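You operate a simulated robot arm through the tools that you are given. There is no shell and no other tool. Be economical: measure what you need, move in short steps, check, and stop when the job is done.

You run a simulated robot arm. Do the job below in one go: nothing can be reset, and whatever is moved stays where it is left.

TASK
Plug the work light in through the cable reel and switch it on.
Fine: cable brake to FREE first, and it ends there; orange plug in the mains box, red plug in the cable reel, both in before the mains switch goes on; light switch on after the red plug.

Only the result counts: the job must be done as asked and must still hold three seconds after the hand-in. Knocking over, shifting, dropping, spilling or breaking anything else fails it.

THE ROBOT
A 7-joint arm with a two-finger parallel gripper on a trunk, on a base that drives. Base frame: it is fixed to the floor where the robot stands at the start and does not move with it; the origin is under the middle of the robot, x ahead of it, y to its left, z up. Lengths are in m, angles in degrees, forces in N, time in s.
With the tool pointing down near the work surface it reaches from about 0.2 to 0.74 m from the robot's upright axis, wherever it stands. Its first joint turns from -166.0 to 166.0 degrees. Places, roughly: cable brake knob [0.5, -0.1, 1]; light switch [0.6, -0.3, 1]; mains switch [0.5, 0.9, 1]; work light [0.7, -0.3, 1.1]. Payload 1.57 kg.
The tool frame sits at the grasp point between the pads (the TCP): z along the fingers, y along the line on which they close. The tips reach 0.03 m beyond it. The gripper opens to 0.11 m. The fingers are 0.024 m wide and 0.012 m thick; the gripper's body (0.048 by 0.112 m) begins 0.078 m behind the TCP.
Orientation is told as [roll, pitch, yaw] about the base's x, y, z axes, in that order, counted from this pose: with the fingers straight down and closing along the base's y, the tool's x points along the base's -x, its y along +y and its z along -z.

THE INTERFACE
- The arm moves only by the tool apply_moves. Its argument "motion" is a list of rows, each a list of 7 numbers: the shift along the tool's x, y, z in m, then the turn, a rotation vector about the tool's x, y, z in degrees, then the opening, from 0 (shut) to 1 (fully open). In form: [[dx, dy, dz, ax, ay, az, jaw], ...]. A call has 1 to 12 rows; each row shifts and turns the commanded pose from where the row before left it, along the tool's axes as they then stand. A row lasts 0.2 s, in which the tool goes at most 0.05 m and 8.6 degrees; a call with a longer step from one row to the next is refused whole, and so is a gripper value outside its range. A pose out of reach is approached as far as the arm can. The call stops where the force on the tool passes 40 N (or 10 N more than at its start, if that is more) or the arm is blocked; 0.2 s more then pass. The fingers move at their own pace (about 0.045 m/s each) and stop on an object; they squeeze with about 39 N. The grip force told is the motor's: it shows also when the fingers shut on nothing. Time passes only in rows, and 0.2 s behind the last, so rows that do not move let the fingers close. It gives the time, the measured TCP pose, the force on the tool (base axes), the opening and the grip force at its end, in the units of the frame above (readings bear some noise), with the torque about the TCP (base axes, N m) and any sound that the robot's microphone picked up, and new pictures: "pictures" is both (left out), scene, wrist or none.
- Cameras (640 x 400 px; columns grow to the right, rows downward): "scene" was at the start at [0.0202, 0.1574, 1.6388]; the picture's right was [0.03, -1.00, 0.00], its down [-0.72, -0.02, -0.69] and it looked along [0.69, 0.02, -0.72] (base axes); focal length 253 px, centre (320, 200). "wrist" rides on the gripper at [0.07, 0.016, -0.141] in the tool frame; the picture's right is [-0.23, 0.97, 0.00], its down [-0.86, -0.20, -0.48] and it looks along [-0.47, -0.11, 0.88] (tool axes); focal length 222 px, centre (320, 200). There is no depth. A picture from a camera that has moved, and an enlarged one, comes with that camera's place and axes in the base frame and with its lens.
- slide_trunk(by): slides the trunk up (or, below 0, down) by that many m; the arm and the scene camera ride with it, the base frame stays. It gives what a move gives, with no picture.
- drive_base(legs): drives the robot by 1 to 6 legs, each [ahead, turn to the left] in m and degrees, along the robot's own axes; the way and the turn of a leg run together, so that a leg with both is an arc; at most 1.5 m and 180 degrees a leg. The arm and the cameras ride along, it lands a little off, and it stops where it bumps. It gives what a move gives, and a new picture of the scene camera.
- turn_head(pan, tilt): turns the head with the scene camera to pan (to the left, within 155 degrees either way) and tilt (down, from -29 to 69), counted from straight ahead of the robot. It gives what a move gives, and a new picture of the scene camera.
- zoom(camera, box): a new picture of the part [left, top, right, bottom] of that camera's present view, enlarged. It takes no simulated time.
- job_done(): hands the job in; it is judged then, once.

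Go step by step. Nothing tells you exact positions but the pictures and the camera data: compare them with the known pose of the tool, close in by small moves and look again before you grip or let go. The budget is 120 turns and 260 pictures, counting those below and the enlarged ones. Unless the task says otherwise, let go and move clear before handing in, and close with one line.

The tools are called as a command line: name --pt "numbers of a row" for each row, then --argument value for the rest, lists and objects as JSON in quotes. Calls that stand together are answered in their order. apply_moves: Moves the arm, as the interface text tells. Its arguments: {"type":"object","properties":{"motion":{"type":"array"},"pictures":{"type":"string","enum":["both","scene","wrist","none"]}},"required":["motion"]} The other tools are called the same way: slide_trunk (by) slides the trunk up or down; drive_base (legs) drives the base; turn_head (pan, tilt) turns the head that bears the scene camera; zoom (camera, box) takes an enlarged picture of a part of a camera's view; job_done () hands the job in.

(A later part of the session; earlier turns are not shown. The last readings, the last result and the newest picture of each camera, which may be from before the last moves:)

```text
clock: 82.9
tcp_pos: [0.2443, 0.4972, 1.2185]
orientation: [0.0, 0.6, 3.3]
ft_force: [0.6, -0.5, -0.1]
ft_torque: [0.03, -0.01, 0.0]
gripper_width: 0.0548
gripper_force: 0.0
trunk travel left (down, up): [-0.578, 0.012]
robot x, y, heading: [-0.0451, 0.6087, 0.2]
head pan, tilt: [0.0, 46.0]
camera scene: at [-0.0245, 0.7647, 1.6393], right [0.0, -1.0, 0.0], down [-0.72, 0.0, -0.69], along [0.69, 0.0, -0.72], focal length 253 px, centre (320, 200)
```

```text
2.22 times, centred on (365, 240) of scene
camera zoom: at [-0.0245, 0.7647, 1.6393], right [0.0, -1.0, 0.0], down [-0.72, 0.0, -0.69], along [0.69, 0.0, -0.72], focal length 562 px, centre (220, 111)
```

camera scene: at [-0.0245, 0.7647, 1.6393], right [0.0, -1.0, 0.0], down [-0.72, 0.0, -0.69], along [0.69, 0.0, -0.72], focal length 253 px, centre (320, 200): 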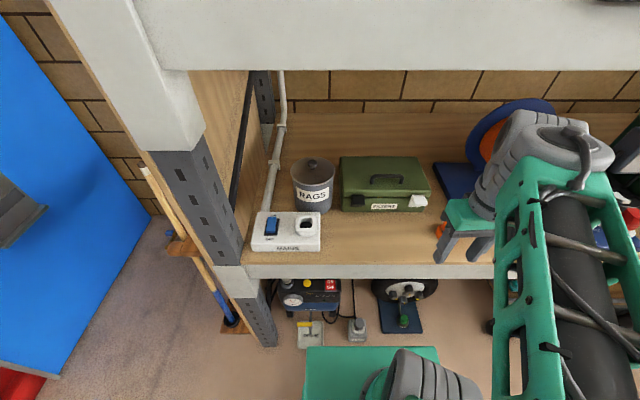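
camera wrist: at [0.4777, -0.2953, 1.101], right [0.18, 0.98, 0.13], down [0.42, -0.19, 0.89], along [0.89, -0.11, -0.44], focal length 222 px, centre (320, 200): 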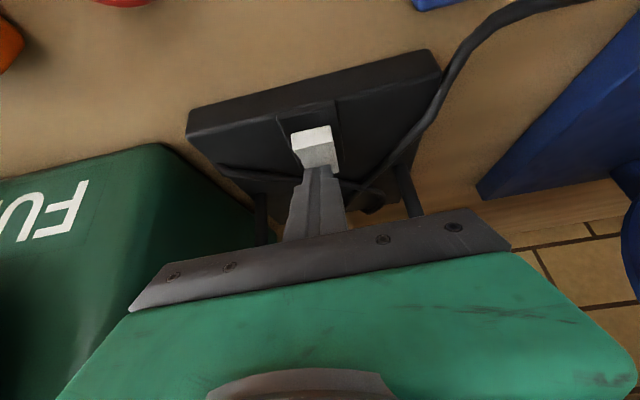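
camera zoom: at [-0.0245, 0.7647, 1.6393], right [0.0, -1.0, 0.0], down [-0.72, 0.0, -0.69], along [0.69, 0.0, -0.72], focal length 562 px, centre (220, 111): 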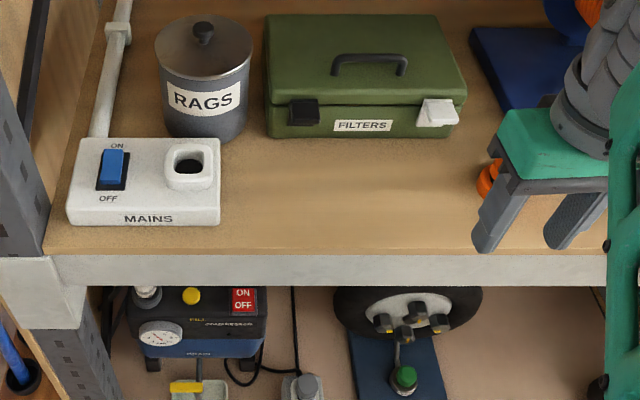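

The mains box is aligned with the axes: socket near (0.475, 0.81), switch near (0.478, 0.92). I'll move above the orange plug to look.

apply_moves --pt "-0.034 -0.027 0.012 0 0 1.5 0.7" --pt "-0.034 -0.027 0.012 0 0 1.8 0.7" --pt "-0.034 -0.027 0.012 0 0 0 0.7" --pt "-0.034 -0.027 0.012 0 0 0 0.7" --pt "-0.034 -0.027 0.012 0 0 0 0.7"

zoom --camera "wrist" --box '[220, 80, 420, 205]'

zoom --camera "scene" --box '[420, 190, 500, 260]'

```text
clock: 84.1
tcp_pos: [0.4179, 0.366, 1.16]
orientation: [0.0, 0.6, 0.1]
ft_force: [-0.1, -0.1, 0.6]
ft_torque: [0.04, -0.03, 0.01]
gripper_width: 0.0769
gripper_force: 0.1
trunk travel left (down, up): [-0.578, 0.012]
robot x, y, heading: [-0.0459, 0.6109, 0.3]
head pan, tilt: [0.0, 46.0]
camera scene: at [-0.0247, 0.764, 1.6393], right [0.0, -1.0, 0.0], down [-0.72, 0.0, -0.69], along [0.69, 0.0, -0.72], focal length 253 px, centre (320, 200)
camera wrist: at [0.3496, 0.3815, 1.3025], right [0.23, 0.97, 0.0], down [0.86, -0.2, 0.47], along [0.46, -0.11, -0.88], focal length 222 px, centre (320, 200)
```

scene: 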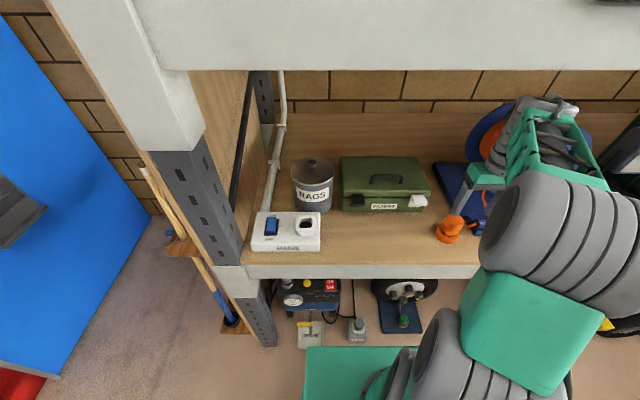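
wrist: 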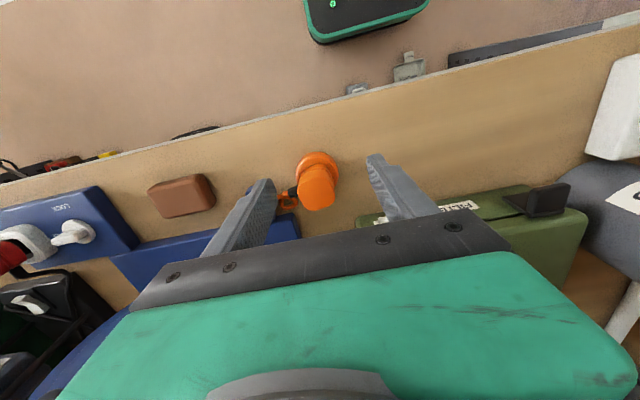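

```text
3.20 times, centred on (320, 142) of wrist
camera zoom: at [0.3496, 0.3815, 1.3025], right [0.23, 0.97, 0.0], down [0.86, -0.2, 0.47], along [0.46, -0.11, -0.88], focal length 711 px, centre (320, 384)
```

zoom: 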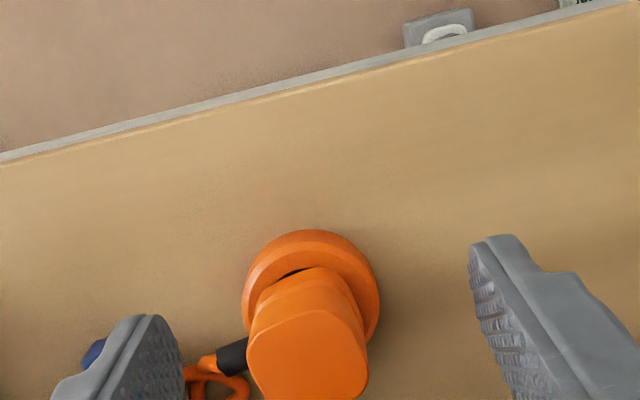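

```text
5.71 times, centred on (460, 225) of scene
camera zoom: at [-0.0247, 0.764, 1.6393], right [0.0, -1.0, 0.0], down [-0.72, 0.0, -0.69], along [0.69, 0.0, -0.72], focal length 1446 px, centre (-480, 57)
```

zoom: 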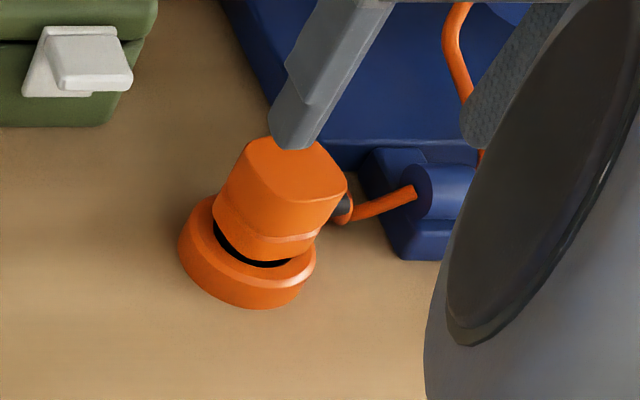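

zoom --camera "scene" --box '[440, 205, 470, 235]'

zoom --camera "wrist" --box '[280, 140, 360, 215]'

```text
13.33 times, centred on (455, 220) of scene
camera zoom: at [-0.0247, 0.764, 1.6393], right [0.0, -1.0, 0.0], down [-0.72, 0.0, -0.69], along [0.69, 0.0, -0.72], focal length 3374 px, centre (-1480, -67)
```

zoom: 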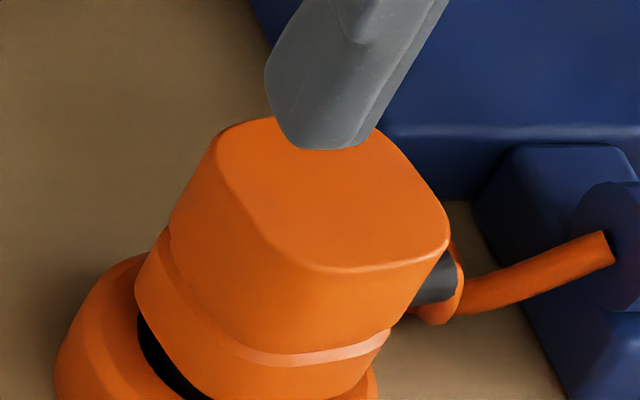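

```text
5.33 times, centred on (320, 178) of wrist
camera zoom: at [0.3496, 0.3815, 1.3025], right [0.23, 0.97, 0.0], down [0.86, -0.2, 0.47], along [0.46, -0.11, -0.88], focal length 1185 px, centre (320, 320)
```

zoom: 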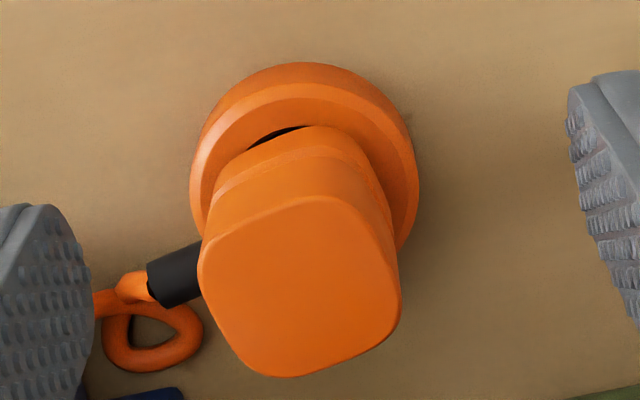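

The orange plug is at about (0.475, 0.346), yawed about +9°, and its cable leaves towards -y. I'll grip along x, so I'm turning to yaw 99°.

apply_moves --pt "0 0 0 0 0 -8.25 0.75" --pt "0 0 0 0 0 -8.25 0.75" --pt "0 0 0 0 0 -8.25 0.75" --pt "0 0 0 0 0 -8.25 0.75" --pt "0 0 0 0 0 -8.25 0.75" --pt "0 0 0 0 0 -8.25 0.75" --pt "0 0 0 0 0 -8.25 0.75" --pt "0 0 0 0 0 -8.25 0.75" --pt "0 0 0 0 0 -8.25 0.75" --pt "0 0 0 0 0 -8.25 0.75" --pt "0 0 0 0 0 -8.25 0.75" --pt "0 0 0 0 0 -8.25 0.75" --pictures "none"

apply_moves --pt "0.01 0.026 0 0 0 0 0.75" --pt "0.018 0.03 0 0 0 0 0.75" --pt "0 0 0.03 0 0 0 0.75"

zoom --camera "wrist" --box '[200, 80, 440, 250]'

```text
clock: 86.7
tcp_pos: [0.4167, 0.3644, 1.1577]
orientation: [0.5, -0.1, 99.2]
ft_force: [0.3, -0.5, 0.2]
ft_torque: [0.0, 0.01, -0.03]
gripper_width: 0.0824
gripper_force: 0.1
trunk travel left (down, up): [-0.578, 0.012]
robot x, y, heading: [-0.0454, 0.6096, 0.3]
head pan, tilt: [0.0, 46.0]
```

```text
clock: 87.5
tcp_pos: [0.3647, 0.3291, 1.1278]
orientation: [0.7, 0.0, 99.1]
ft_force: [-0.7, -0.1, -0.5]
ft_torque: [0.03, -0.03, 0.03]
gripper_width: 0.0827
gripper_force: 0.0
trunk travel left (down, up): [-0.578, 0.012]
robot x, y, heading: [-0.0444, 0.6074, 0.2]
head pan, tilt: [0.0, 46.0]
camera scene: at [-0.0253, 0.7645, 1.6393], right [0.0, -1.0, 0.0], down [-0.72, 0.0, -0.69], along [0.69, 0.0, -0.72], focal length 253 px, centre (320, 200)
camera wrist: at [0.3611, 0.2571, 1.2714], right [-1.0, 0.07, 0.01], down [0.07, 0.88, 0.48], along [0.03, 0.48, -0.88], focal length 222 px, centre (320, 200)
```

scene: 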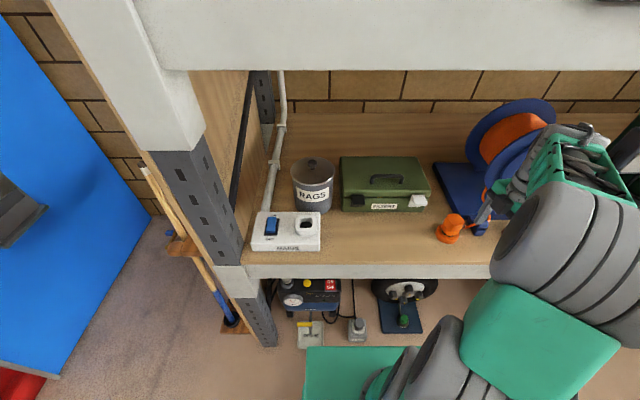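
wrist: 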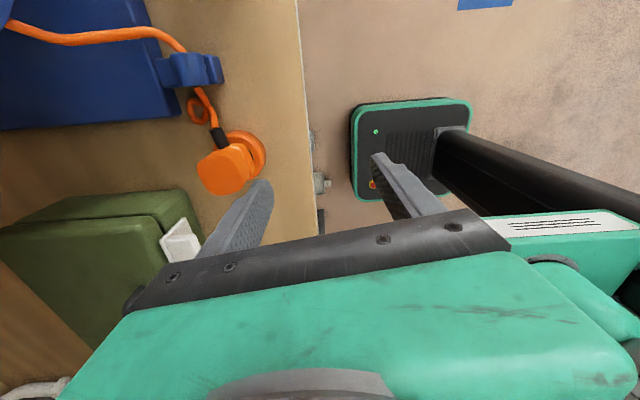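

```text
2.35 times, centred on (320, 165) of wrist
camera zoom: at [0.3611, 0.2571, 1.2714], right [-1.0, 0.07, 0.01], down [0.07, 0.88, 0.48], along [0.03, 0.48, -0.88], focal length 523 px, centre (320, 282)
```

zoom: 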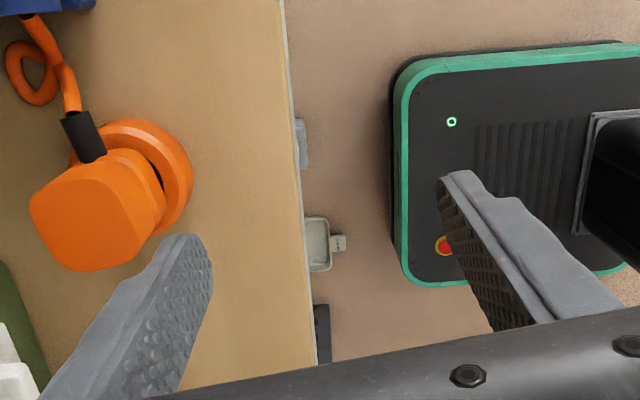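

I went the wrong way along x because the tool's y points to -x here. I'll correct that now.

apply_moves --pt "0 -0.037 0 0 0 0 0.75" --pt "0 -0.037 0 0 0 0 0.75" --pt "0 -0.037 0 0 0 0 0.75" --pt "0 0 0 0 0 0 0.75"

zoom --camera "wrist" --box '[200, 80, 440, 250]'

zoom --camera "scene" --box '[430, 195, 490, 250]'

```text
clock: 88.5
tcp_pos: [0.4776, 0.3477, 1.1297]
orientation: [0.5, 0.0, 99.0]
ft_force: [0.8, 0.5, -0.1]
ft_torque: [-0.03, -0.01, 0.01]
gripper_width: 0.0825
gripper_force: 0.0
trunk travel left (down, up): [-0.578, 0.012]
robot x, y, heading: [-0.0462, 0.6128, 0.3]
head pan, tilt: [0.0, 46.0]
camera scene: at [-0.0254, 0.7646, 1.6393], right [0.0, -1.0, 0.0], down [-0.72, 0.0, -0.69], along [0.69, 0.0, -0.72], focal length 253 px, centre (320, 200)
camera wrist: at [0.4727, 0.2766, 1.2702], right [-1.0, 0.07, 0.01], down [0.07, 0.88, 0.48], along [0.03, 0.48, -0.88], focal length 222 px, centre (320, 200)
```

scene: 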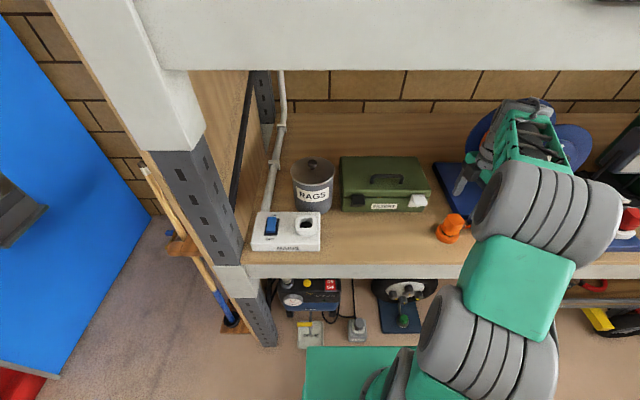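
wrist: 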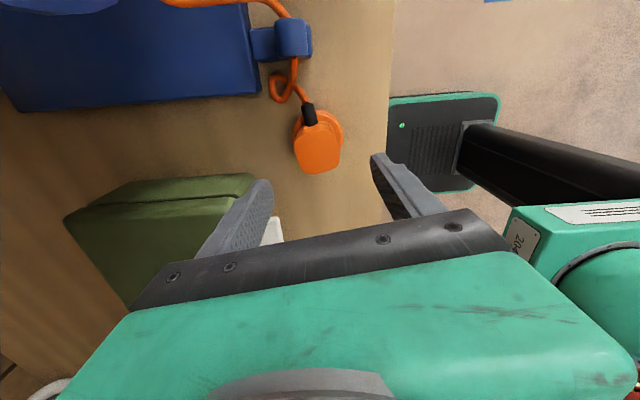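

```text
2.35 times, centred on (320, 165) of wrist
camera zoom: at [0.4727, 0.2766, 1.2702], right [-1.0, 0.07, 0.01], down [0.07, 0.88, 0.48], along [0.03, 0.48, -0.88], focal length 523 px, centre (320, 282)
```

zoom: 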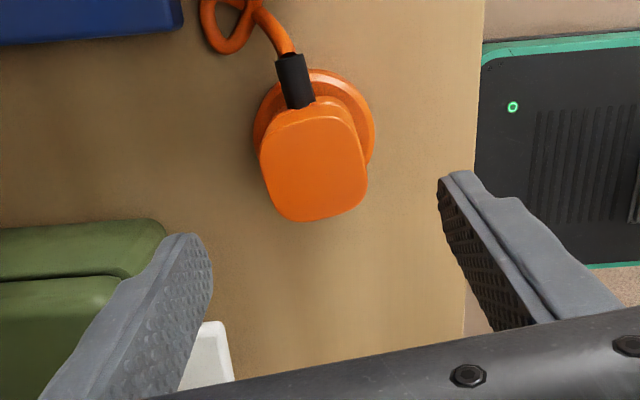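

```text
7.27 times, centred on (460, 222) of scene
camera zoom: at [-0.0254, 0.7646, 1.6393], right [0.0, -1.0, 0.0], down [-0.72, 0.0, -0.69], along [0.69, 0.0, -0.72], focal length 1840 px, centre (-698, 36)
```

zoom: 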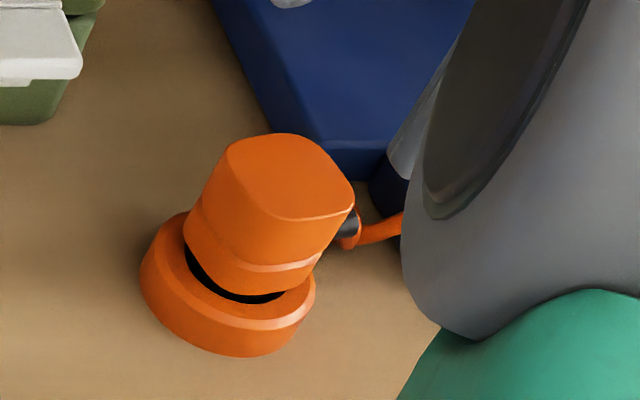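

It is aligned and centred. I'll descend to grasp height.

apply_moves --pt "0.004 0 0.035 0 0 0 0.75" --pt "0 0 0.035 0 0 0 0.75" --pt "0 0 0.02 0 0 0 0.7" --pt "0 0 0.018 0 0 0 0.65" --pt "0 0 0 0 0 0 0.65" --pictures "wrist"

zoom --camera "wrist" --box '[200, 100, 440, 250]'

zoom --camera "scene" --box '[430, 195, 490, 250]'

```text
clock: 89.7
tcp_pos: [0.4741, 0.3427, 1.0184]
orientation: [0.6, 0.0, 99.2]
ft_force: [-0.1, -0.8, 0.2]
ft_torque: [0.0, -0.06, -0.01]
gripper_width: 0.0714
gripper_force: 0.0
trunk travel left (down, up): [-0.578, 0.012]
robot x, y, heading: [-0.0481, 0.6075, 0.3]
head pan, tilt: [0.0, 46.0]
camera wrist: at [0.4706, 0.2713, 1.161], right [-1.0, 0.07, 0.01], down [0.07, 0.88, 0.48], along [0.03, 0.48, -0.88], focal length 222 px, centre (320, 200)
```

wrist: 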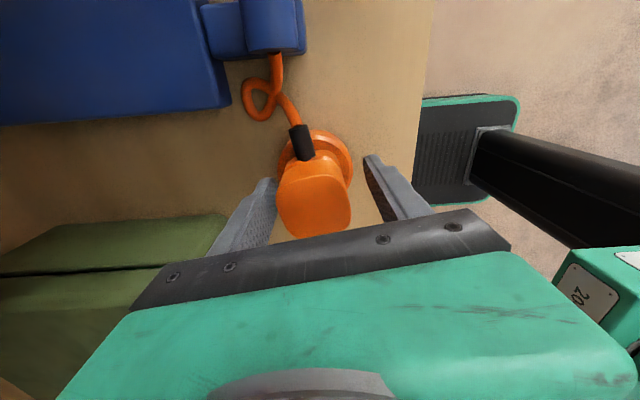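

```text
2.67 times, centred on (320, 175) of wrist
camera zoom: at [0.4706, 0.2713, 1.161], right [-1.0, 0.07, 0.01], down [0.07, 0.88, 0.48], along [0.03, 0.48, -0.88], focal length 592 px, centre (320, 267)
```

zoom: 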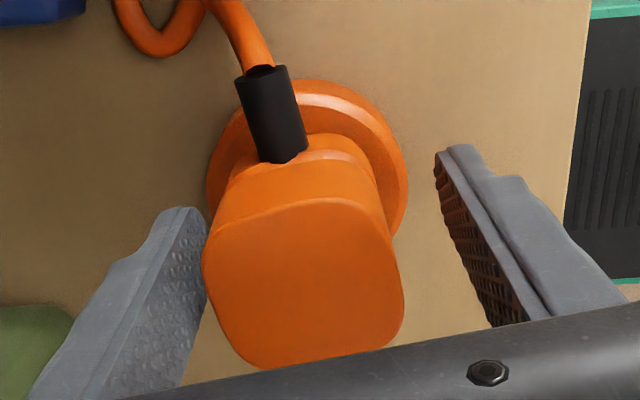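

```text
7.27 times, centred on (460, 222) of scene
camera zoom: at [-0.0255, 0.7646, 1.6393], right [0.0, -1.0, 0.0], down [-0.72, 0.0, -0.69], along [0.69, 0.0, -0.72], focal length 1840 px, centre (-698, 36)
```

zoom: 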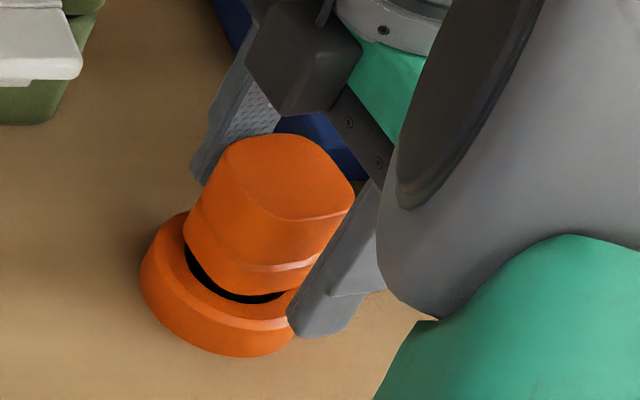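

The plug is about 5 mm nearer the far finger. I'll centre and then close.

apply_moves --pt "0 -0.005 0 0 0 0 0.6" --pt "0 0 0 0 0 0 0.45" --pt "0 0 0 0 0 0 0.3" --pt "0 0 0 0 0 0 0.2" --pt "0 0 0 0 0 0 0.2" --pt "0 0 0 0 0 0 0.2" --pictures "wrist"

zoom --camera "wrist" --box '[200, 100, 440, 250]'

```text
clock: 91.1
tcp_pos: [0.4795, 0.3437, 1.018]
orientation: [0.6, 0.0, 99.1]
ft_force: [0.3, -0.5, -0.1]
ft_torque: [0.02, 0.01, -0.01]
gripper_width: 0.0459
gripper_force: 38.9
trunk travel left (down, up): [-0.578, 0.012]
robot x, y, heading: [-0.0476, 0.6088, 0.5]
head pan, tilt: [0.0, 46.0]
camera wrist: at [0.4756, 0.2718, 1.1611], right [-1.0, 0.07, 0.01], down [0.07, 0.88, 0.48], along [0.03, 0.48, -0.88], focal length 222 px, centre (320, 200)
```

wrist: 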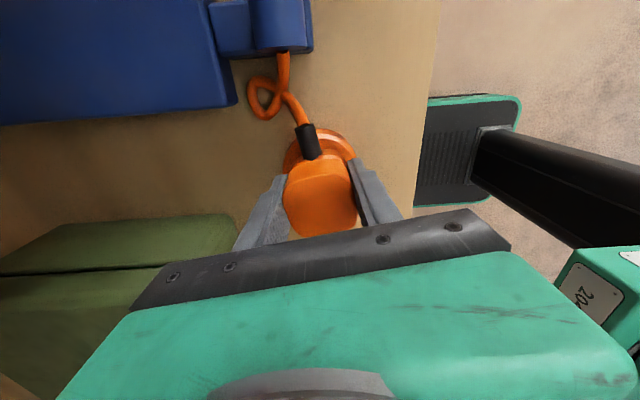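

```text
2.67 times, centred on (320, 175) of wrist
camera zoom: at [0.4756, 0.2718, 1.1611], right [-1.0, 0.07, 0.01], down [0.07, 0.88, 0.48], along [0.03, 0.48, -0.88], focal length 592 px, centre (320, 267)
```

zoom: 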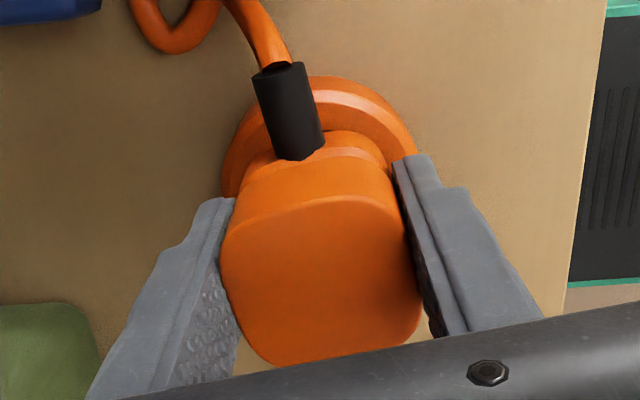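

It is gripped. I'll lift, checking for cable drag.

apply_moves --pt "0 0 -0.01 0 0 0 0.2" --pt "0 0 -0.02 0 0 0 0.2" --pt "0 0 -0.03 0 0 0 0.2" --pt "0 0 -0.03 0 0 0 0.2" --pt "0 0 -0.015 0 0 4.6 0.2" --pt "0 0 0 0 0 4.5 0.2"

zoom --camera "wrist" --box '[200, 50, 440, 250]'

```text
clock: 92.5
tcp_pos: [0.4795, 0.3423, 1.1248]
orientation: [0.5, 0.0, 89.8]
ft_force: [0.8, 0.3, -1.8]
ft_torque: [-0.03, -0.03, 0.01]
gripper_width: 0.0462
gripper_force: 39.3
trunk travel left (down, up): [-0.578, 0.012]
robot x, y, heading: [-0.044, 0.6094, 0.3]
head pan, tilt: [0.0, 46.0]
camera scene: at [-0.0254, 0.7645, 1.6393], right [0.0, -1.0, 0.0], down [-0.72, 0.0, -0.69], along [0.69, 0.0, -0.72], focal length 253 px, centre (320, 200)
camera wrist: at [0.4646, 0.273, 1.2666], right [-0.97, 0.23, 0.01], down [0.21, 0.86, 0.48], along [0.1, 0.46, -0.88], focal length 222 px, centre (320, 200)
```

scene: 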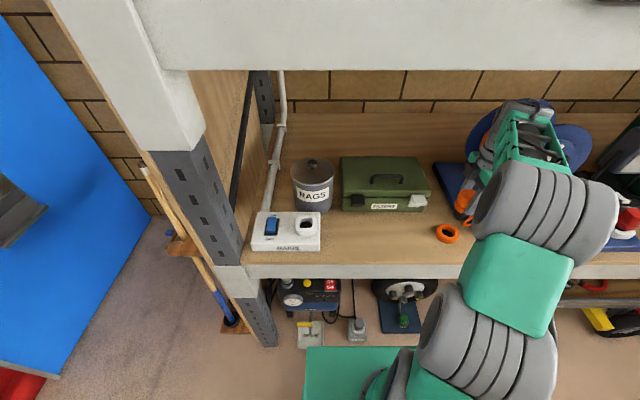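
wrist: 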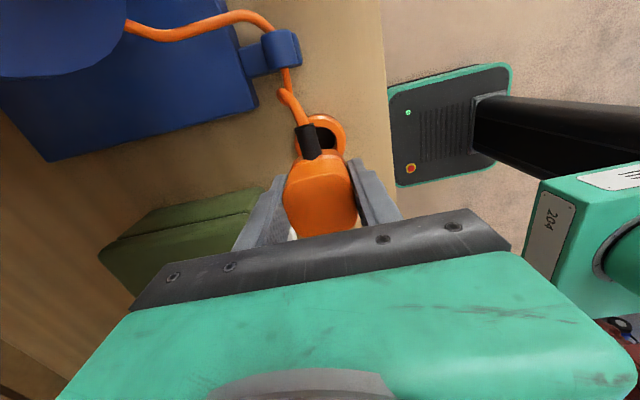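

```text
2.00 times, centred on (320, 150) of wrist
camera zoom: at [0.4646, 0.273, 1.2666], right [-0.97, 0.23, 0.01], down [0.21, 0.86, 0.48], along [0.1, 0.46, -0.88], focal length 444 px, centre (320, 300)
```

zoom: 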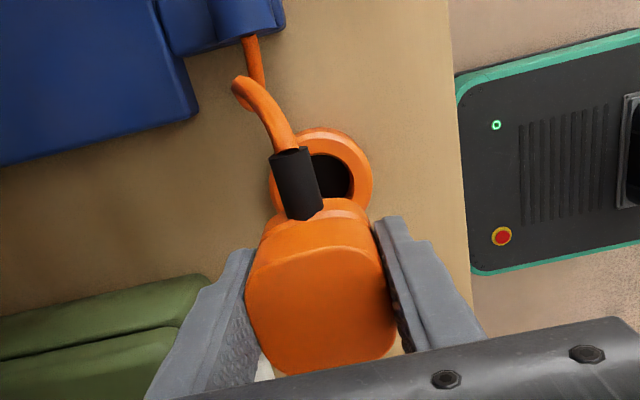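

Lifted with no drag. Now I'll carry it along +y slowly so the cable pays out.

apply_moves --pt "-0.025 0 0 0 0 0 0.2" --pt "-0.025 0 0 0 0 0 0.2" --pt "-0.025 0 0 0 0 0 0.2" --pt "-0.025 0 0 0 0 0 0.2" --pt "-0.025 0 0 0 0 0 0.2" --pt "-0.025 0 0 0 0 0 0.2" --pt "-0.025 0 0 0 0 0 0.2" --pt "-0.025 0 0 0 0 0 0.2"

```text
clock: 94.3
tcp_pos: [0.4797, 0.5431, 1.1237]
orientation: [0.6, 0.1, 90.0]
ft_force: [0.2, 0.4, -1.1]
ft_torque: [0.01, 0.02, 0.01]
gripper_width: 0.0462
gripper_force: 38.3
trunk travel left (down, up): [-0.578, 0.012]
robot x, y, heading: [-0.0466, 0.6083, 0.5]
head pan, tilt: [0.0, 46.0]
camera scene: at [-0.0255, 0.7651, 1.6392], right [0.01, -1.0, 0.0], down [-0.72, 0.0, -0.69], along [0.69, 0.0, -0.72], focal length 253 px, centre (320, 200)
camera wrist: at [0.465, 0.4731, 1.2671], right [-0.97, 0.23, 0.01], down [0.2, 0.86, 0.48], along [0.1, 0.46, -0.88], focal length 222 px, centre (320, 200)
```

scene: 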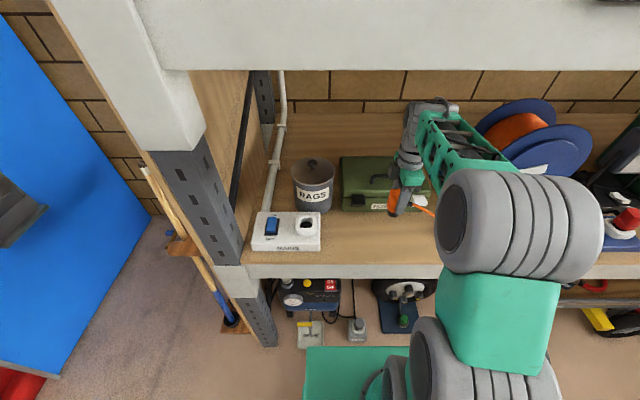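
wrist: 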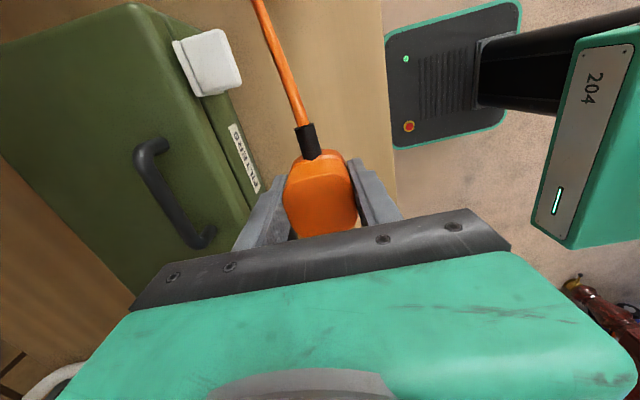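

apply_moves --pt "-0.025 0 0 0 0 0 0.2" --pt "-0.025 0 0 0 0 0 0.2" --pt "-0.025 0 0 0 0 0 0.2" --pt "-0.025 0 0 0 0 0 0.2" --pt "-0.025 0 0 0 0 0 0.2" --pt "-0.025 0 0 0 0 0 0.2" --pt "-0.025 0 0 0 0 0 0.2" --pt "-0.025 0 0 0 0 0 0.2"

zoom --camera "scene" --box '[250, 160, 370, 260]'

```text
clock: 96.1
tcp_pos: [0.4797, 0.7435, 1.1232]
orientation: [0.5, 0.1, 89.9]
ft_force: [0.0, 0.2, -1.2]
ft_torque: [0.02, 0.01, -0.02]
gripper_width: 0.046
gripper_force: 39.0
trunk travel left (down, up): [-0.578, 0.012]
robot x, y, heading: [-0.0422, 0.6103, 0.3]
head pan, tilt: [0.0, 46.0]
camera scene: at [-0.0254, 0.7653, 1.6392], right [0.01, -1.0, 0.0], down [-0.72, 0.0, -0.69], along [0.69, 0.0, -0.72], focal length 253 px, centre (320, 200)
camera wrist: at [0.4646, 0.6743, 1.2661], right [-0.97, 0.23, 0.01], down [0.2, 0.86, 0.48], along [0.1, 0.46, -0.88], focal length 222 px, centre (320, 200)
```

scene: 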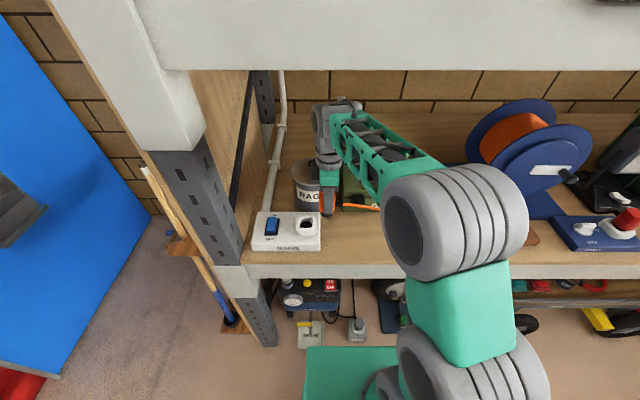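
wrist: 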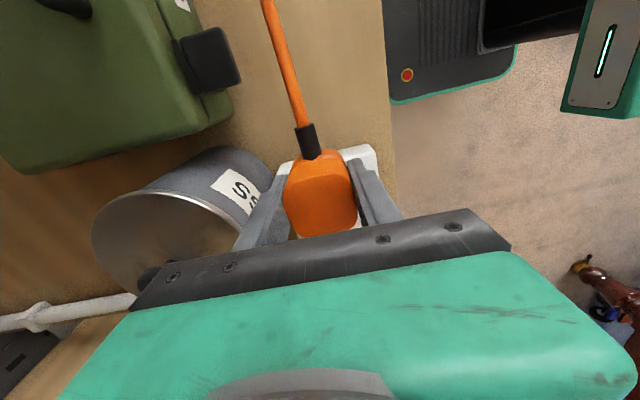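

```text
4.00 times, centred on (310, 210) of scene
camera zoom: at [-0.0254, 0.7653, 1.6392], right [0.01, -1.0, 0.0], down [-0.72, 0.0, -0.69], along [0.69, 0.0, -0.72], focal length 1012 px, centre (360, 160)
```

zoom: 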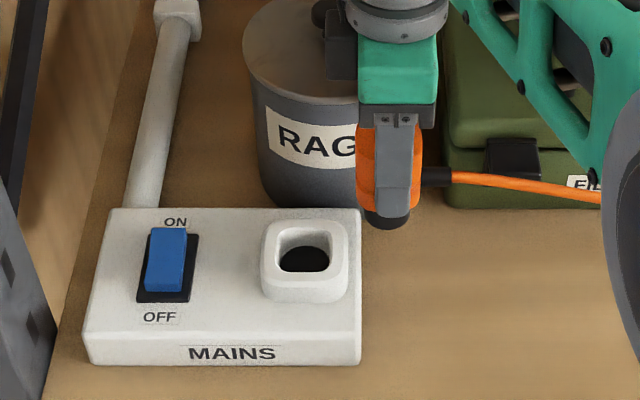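

The view is clear: the socket is at about (0.478, 0.809) and the plug axis at about (0.479, 0.744). I'll move +y 0.065 and lower to just above the rim.

apply_moves --pt "-0.025 0 0 0 0 0 0.2" --pt "-0.025 0 0 0 0 0 0.2" --pt "-0.0155 0 0 0 0 0 0.2" --pt "0 0 0.02 0 0 0 0.2" --pt "0 0 0.01 0 0 0 0.2" --pt "0 0 0 0 0 0 0.2"

zoom --camera "scene" --box '[285, 200, 325, 245]'

zoom --camera "wrist" --box '[260, 90, 400, 200]'

```text
clock: 97.5
tcp_pos: [0.4808, 0.8085, 1.0932]
orientation: [0.5, 0.1, 90.0]
ft_force: [-1.3, -0.9, -2.1]
ft_torque: [0.01, 0.0, -0.01]
gripper_width: 0.0461
gripper_force: 38.9
trunk travel left (down, up): [-0.578, 0.012]
robot x, y, heading: [-0.0469, 0.6061, 0.3]
head pan, tilt: [0.0, 46.0]
camera scene: at [-0.0255, 0.7648, 1.6393], right [0.0, -1.0, 0.0], down [-0.72, 0.0, -0.69], along [0.69, 0.0, -0.72], focal length 253 px, centre (320, 200)
camera wrist: at [0.4657, 0.7388, 1.2355], right [-0.97, 0.23, 0.01], down [0.2, 0.86, 0.48], along [0.1, 0.46, -0.88], focal length 222 px, centre (320, 200)
```

scene: 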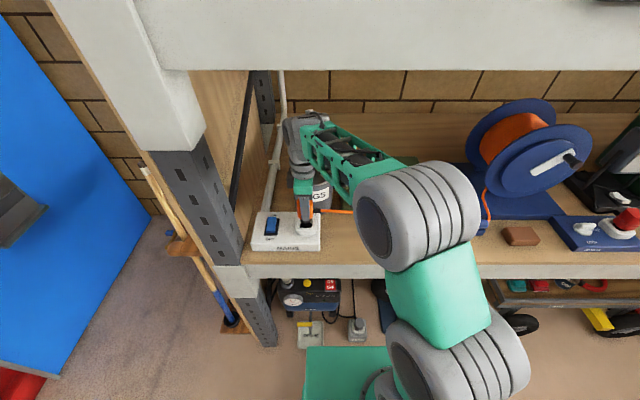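
wrist: 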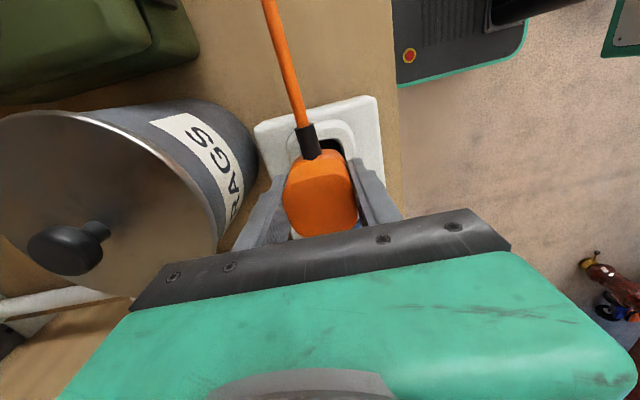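

```text
8.89 times, centred on (305, 222) of scene
camera zoom: at [-0.0255, 0.7648, 1.6393], right [0.0, -1.0, 0.0], down [-0.72, 0.0, -0.69], along [0.69, 0.0, -0.72], focal length 2249 px, centre (453, 0)
```

zoom: 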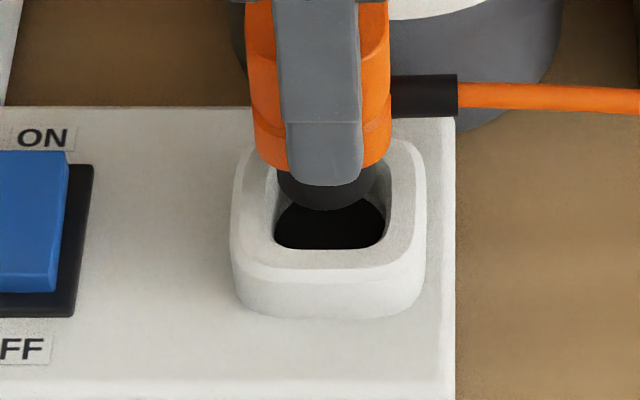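

```text
3.64 times, centred on (330, 145) of wrist
camera zoom: at [0.4657, 0.7388, 1.2355], right [-0.97, 0.23, 0.01], down [0.2, 0.86, 0.48], along [0.1, 0.46, -0.88], focal length 808 px, centre (284, 400)
```

zoom: 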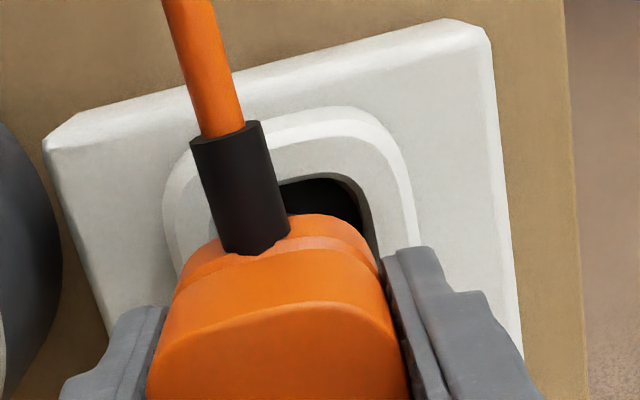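

Aligned to within about 1 mm. I'll shift -y 1 mm and descend in steps.

apply_moves --pt "0.001 0 0.005 0 0 0 0.2" --pt "0 0 0.005 0 0 0 0.2" --pt "0 0 0.005 0 0 0 0.2" --pt "0 0 0.004 0 0 0 0.2" --pt "0 0 0 0 0 0 0.2" --pictures "none"

zoom --camera "scene" --box '[285, 200, 325, 245]'

zoom --camera "wrist" --box '[260, 90, 400, 200]'

```text
clock: 98.5
tcp_pos: [0.479, 0.8069, 1.0841]
orientation: [-0.2, -0.2, 89.9]
ft_force: [-11.1, -3.7, 15.6]
ft_torque: [-0.36, 0.47, -0.12]
gripper_width: 0.0459
gripper_force: 39.0
trunk travel left (down, up): [-0.578, 0.012]
robot x, y, heading: [-0.0445, 0.6112, 0.5]
head pan, tilt: [0.0, 46.0]
stopped in row 5: the force on the tool passed its limit at 44 N (the readings are from after the stop); the commanded pose is now the measured one
```

```text
8.89 times, centred on (305, 222) of scene
camera zoom: at [-0.0295, 0.7633, 1.6395], right [0.0, -1.0, 0.0], down [-0.72, 0.0, -0.7], along [0.7, 0.0, -0.72], focal length 2249 px, centre (453, 0)
```

zoom: 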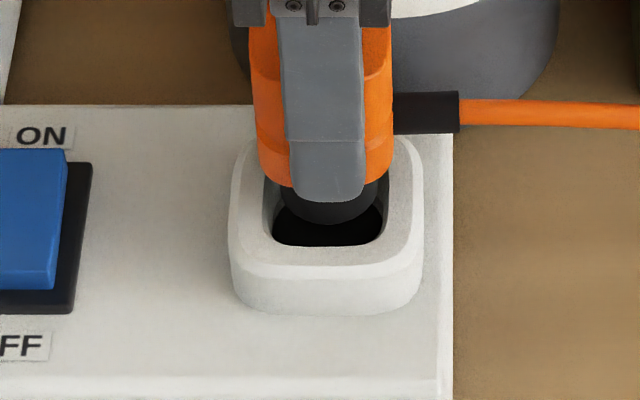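

```text
3.64 times, centred on (330, 145) of wrist
camera zoom: at [0.4629, 0.7365, 1.2256], right [-0.97, 0.23, 0.0], down [0.2, 0.85, 0.48], along [0.11, 0.47, -0.88], focal length 808 px, centre (284, 400)
```

zoom: 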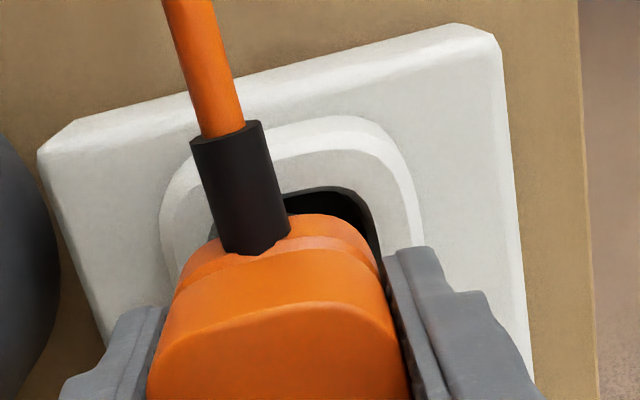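

The spigot is on the far rim, about 4.5 mm too far forward and 1.5 mm to the right. I'll lift, correct and retry.

apply_moves --pt "0 0 -0.006 0 0 0 0.2" --pt "-0.001 0.0045 0 0 0 0 0.2" --pt "0 0 0.003 0 0 0 0.2" --pt "0 0 0 0 0 0 0.2" --pictures "none"

zoom --camera "scene" --box '[285, 200, 325, 245]'

zoom --camera "wrist" --box '[260, 90, 400, 200]'

```text
clock: 99.5
tcp_pos: [0.4776, 0.8098, 1.0831]
orientation: [-0.1, -0.2, 89.9]
ft_force: [-0.1, -1.4, -0.8]
ft_torque: [-0.03, 0.02, 0.01]
gripper_width: 0.046
gripper_force: 38.8
trunk travel left (down, up): [-0.578, 0.012]
robot x, y, heading: [-0.0442, 0.6087, 0.0]
head pan, tilt: [0.0, 46.0]
```

```text
8.89 times, centred on (305, 222) of scene
camera zoom: at [-0.0253, 0.7647, 1.6393], right [0.0, -1.0, 0.0], down [-0.72, 0.0, -0.69], along [0.69, 0.0, -0.72], focal length 2249 px, centre (453, 0)
```

zoom: 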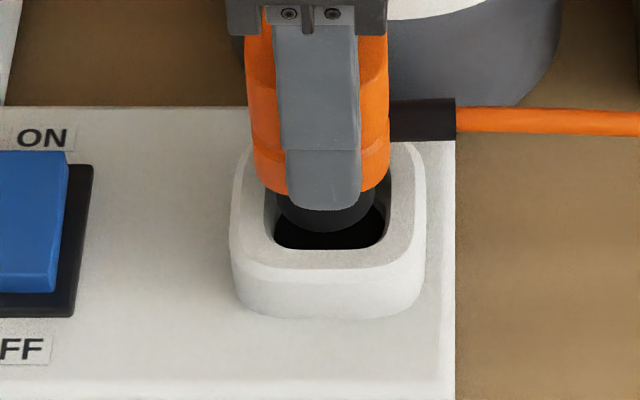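

```text
3.64 times, centred on (330, 145) of wrist
camera zoom: at [0.4616, 0.7386, 1.2252], right [-0.97, 0.23, 0.0], down [0.2, 0.85, 0.48], along [0.11, 0.47, -0.88], focal length 808 px, centre (284, 400)
```

zoom: 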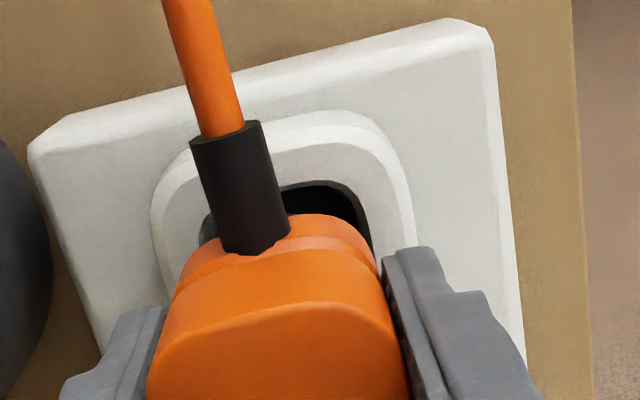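

apply_moves --pt "0.001 0.0015 0.003 0 0 0 0.2" --pt "0 0 0.003 0 0 0 0.2" --pt "0 0 0.003 0 0 0 0.2" --pt "0 0 0.003 0 0 0 0.2" --pt "0 0 0 0 0 0 0.2" --pictures "none"

zoom --camera "scene" --box '[285, 200, 325, 245]'

```text
clock: 100.7
tcp_pos: [0.4761, 0.8073, 1.0709]
orientation: [0.0, -0.2, 89.9]
ft_force: [-0.1, -0.3, -3.8]
ft_torque: [0.01, -0.01, 0.0]
gripper_width: 0.0457
gripper_force: 38.6
trunk travel left (down, up): [-0.578, 0.012]
robot x, y, heading: [-0.0474, 0.6118, -0.0]
head pan, tilt: [0.0, 46.0]
```

```text
8.89 times, centred on (305, 222) of scene
camera zoom: at [-0.0253, 0.7649, 1.6392], right [0.0, -1.0, 0.0], down [-0.72, 0.0, -0.69], along [0.69, 0.0, -0.72], focal length 2249 px, centre (453, 0)
```

zoom: 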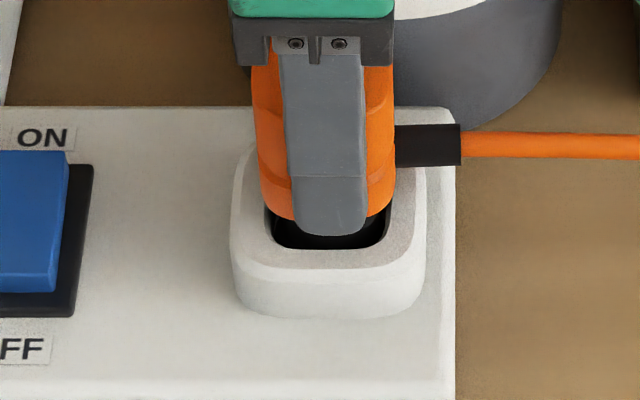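

It's entering freely. I'll continue to the bottom.

apply_moves --pt "0 0 0.003 0 0 0 0.2" --pt "0 0 0.003 0 0 0 0.2" --pt "0 0 0.003 0 0 0 0.2" --pt "0 0 0.003 0 0 0 0.2" --pt "0 0 0.003 0 0 0 0.2" --pt "0 0 0.003 0 0 0 0.2" --pictures "wrist"

zoom --camera "scene" --box '[285, 200, 325, 245]'

```text
clock: 102.0
tcp_pos: [0.4756, 0.8073, 1.0639]
orientation: [-0.8, -0.4, 89.9]
ft_force: [-9.0, -3.4, 14.6]
ft_torque: [-0.28, 0.79, 0.03]
gripper_width: 0.0462
gripper_force: 38.9
trunk travel left (down, up): [-0.578, 0.012]
robot x, y, heading: [-0.0438, 0.6107, 0.4]
head pan, tilt: [0.0, 46.0]
stopped in row 6: the force on the tool passed its limit at 44 N (the readings are from after the stop); the commanded pose is now the measured one
camera wrist: at [0.4583, 0.7364, 1.2053], right [-0.97, 0.23, -0.01], down [0.19, 0.85, 0.49], along [0.12, 0.47, -0.87], focal length 222 px, centre (320, 200)
```

wrist: 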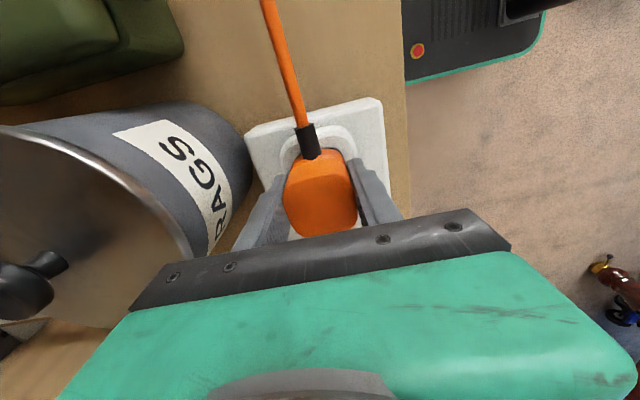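

```text
8.89 times, centred on (305, 222) of scene
camera zoom: at [-0.0288, 0.7635, 1.6394], right [0.0, -1.0, 0.0], down [-0.72, 0.0, -0.7], along [0.7, 0.0, -0.72], focal length 2249 px, centre (453, 0)
```

zoom: 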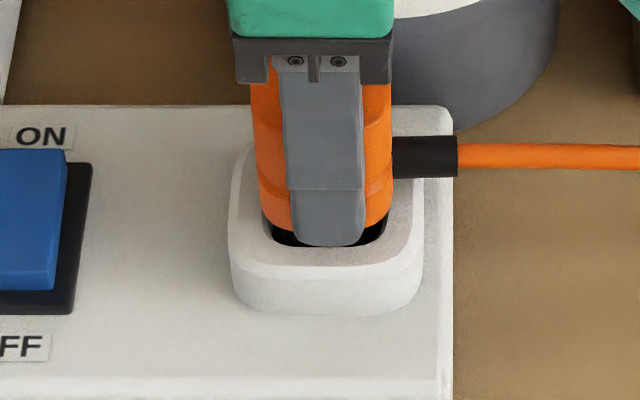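

It bottomed at the same 20 mm depth as the red one. I'll release and lift.

apply_moves --pt "0 0 0 0 0 0 0.5" --pt "0 0 0 0 0 0 0.6" --pt "0 0 0 0 0 0 0.7" --pt "0 0 0 0 0 0 0.7" --pt "0 0 -0.03 0 0 0 0.7" --pt "0 0 -0.04 0 0 0 0.7" --pictures "wrist"

zoom --camera "scene" --box '[285, 195, 335, 245]'

zoom --camera "wrist" --box '[230, 50, 430, 200]'

```text
clock: 103.4
tcp_pos: [0.4778, 0.8107, 1.1307]
orientation: [-0.7, -0.4, 89.9]
ft_force: [0.1, -0.5, 0.2]
ft_torque: [-0.01, 0.03, 0.01]
gripper_width: 0.077
gripper_force: 0.0
trunk travel left (down, up): [-0.578, 0.012]
robot x, y, heading: [-0.0415, 0.6117, 0.2]
head pan, tilt: [0.0, 46.0]
camera wrist: at [0.4602, 0.7396, 1.2728], right [-0.97, 0.23, -0.01], down [0.2, 0.85, 0.49], along [0.12, 0.47, -0.87], focal length 222 px, centre (320, 200)
```

wrist: 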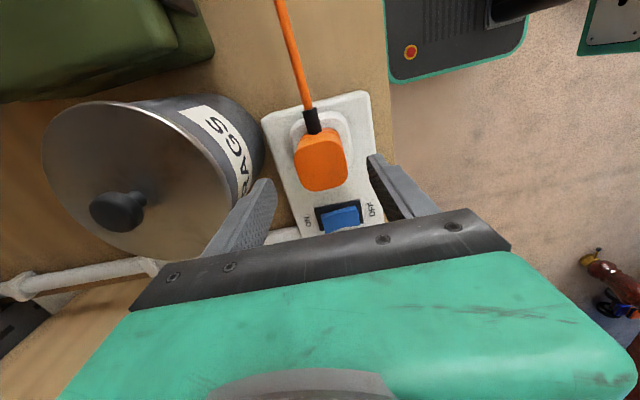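

```text
8.00 times, centred on (310, 220) of scene
camera zoom: at [-0.026, 0.7646, 1.6392], right [0.0, -1.0, 0.0], down [-0.72, 0.0, -0.69], along [0.69, 0.0, -0.72], focal length 2024 px, centre (400, 40)
```

zoom: 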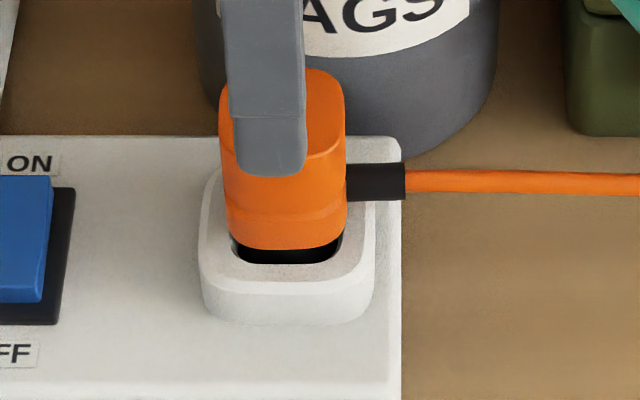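

```text
2.67 times, centred on (330, 125) of wrist
camera zoom: at [0.4602, 0.7396, 1.2728], right [-0.97, 0.23, -0.01], down [0.2, 0.85, 0.49], along [0.12, 0.47, -0.87], focal length 592 px, centre (293, 400)
```

zoom: 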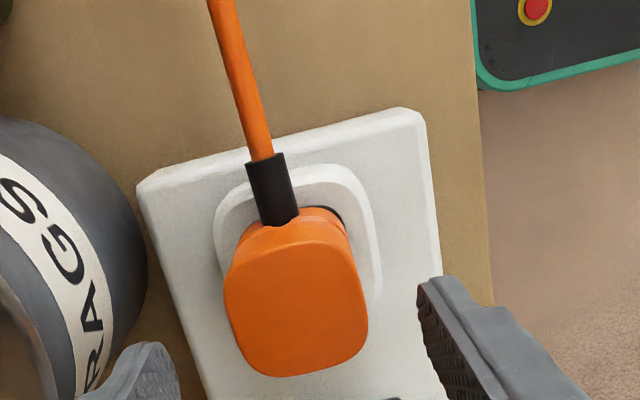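

Both plugs are in and standing. Before the mains, I'll test once that the orange plug is really at full depth: regrip, press lightly, wiggle ±2 mm and see whether it drops further.

apply_moves --pt "0 0.002 0.035 0.5 0 0 0.7" --pt "0 0 0.03 0 0 0 0.6" --pt "0 0 0 0 0 0 0.4" --pt "0 0 0 0 0 0 0.2" --pt "0 0 0 0 0 0 0.2" --pt "0 0 0 0 0 0 0.2" --pt "0 0 0.002 0 0 0 0.2" --pictures "none"

apply_moves --pt "0 0.002 0.001 0 0 0 0.2" --pt "0 -0.002 0 0 0 0 0.2" --pt "0 -0.002 0 0 0 0 0.2" --pt "0 0.002 0 0 0 0 0.2" --pt "0.002 0 0 0 0 0 0.2" --pt "-0.002 0 0 0 0 0 0.2" --pt "-0.002 0 0 0 0 0 0.2" --pt "0.002 0 0 0 0 0 0.2" --pt "0 0 0 0 0 0 0.2" --pictures "none"

zoom --camera "scene" --box '[285, 195, 335, 245]'

```text
clock: 105.0
tcp_pos: [0.4756, 0.8107, 1.0657]
orientation: [-1.4, -0.6, 90.0]
ft_force: [-2.4, 2.0, 13.0]
ft_torque: [0.07, 0.42, -0.02]
gripper_width: 0.0461
gripper_force: 39.5
trunk travel left (down, up): [-0.578, 0.012]
robot x, y, heading: [-0.0446, 0.6093, -0.0]
head pan, tilt: [0.0, 46.0]
```

```text
clock: 107.0
tcp_pos: [0.4766, 0.8093, 1.067]
orientation: [-1.4, -0.6, 89.9]
ft_force: [-8.6, -0.2, 11.7]
ft_torque: [-0.08, 0.75, -0.04]
gripper_width: 0.0461
gripper_force: 39.3
trunk travel left (down, up): [-0.578, 0.012]
robot x, y, heading: [-0.0472, 0.6107, 0.5]
head pan, tilt: [0.0, 46.0]
stopped in row 9: the force on the tool passed its limit at 40 N (the readings are from after the stop); the commanded pose is now the measured one
```

```text
8.00 times, centred on (310, 220) of scene
camera zoom: at [-0.0283, 0.7643, 1.6388], right [0.01, -1.0, 0.0], down [-0.72, 0.0, -0.7], along [0.7, 0.0, -0.72], focal length 2024 px, centre (400, 40)
```

zoom: 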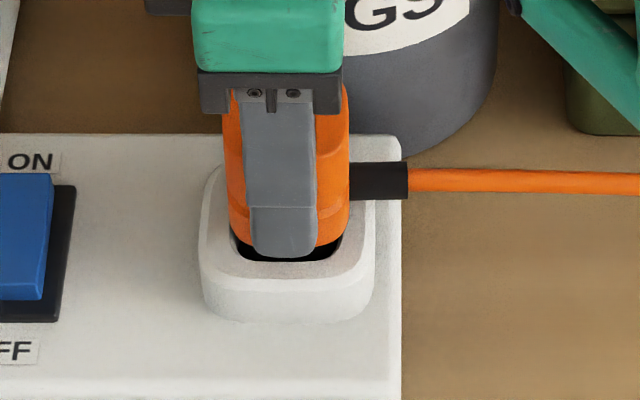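

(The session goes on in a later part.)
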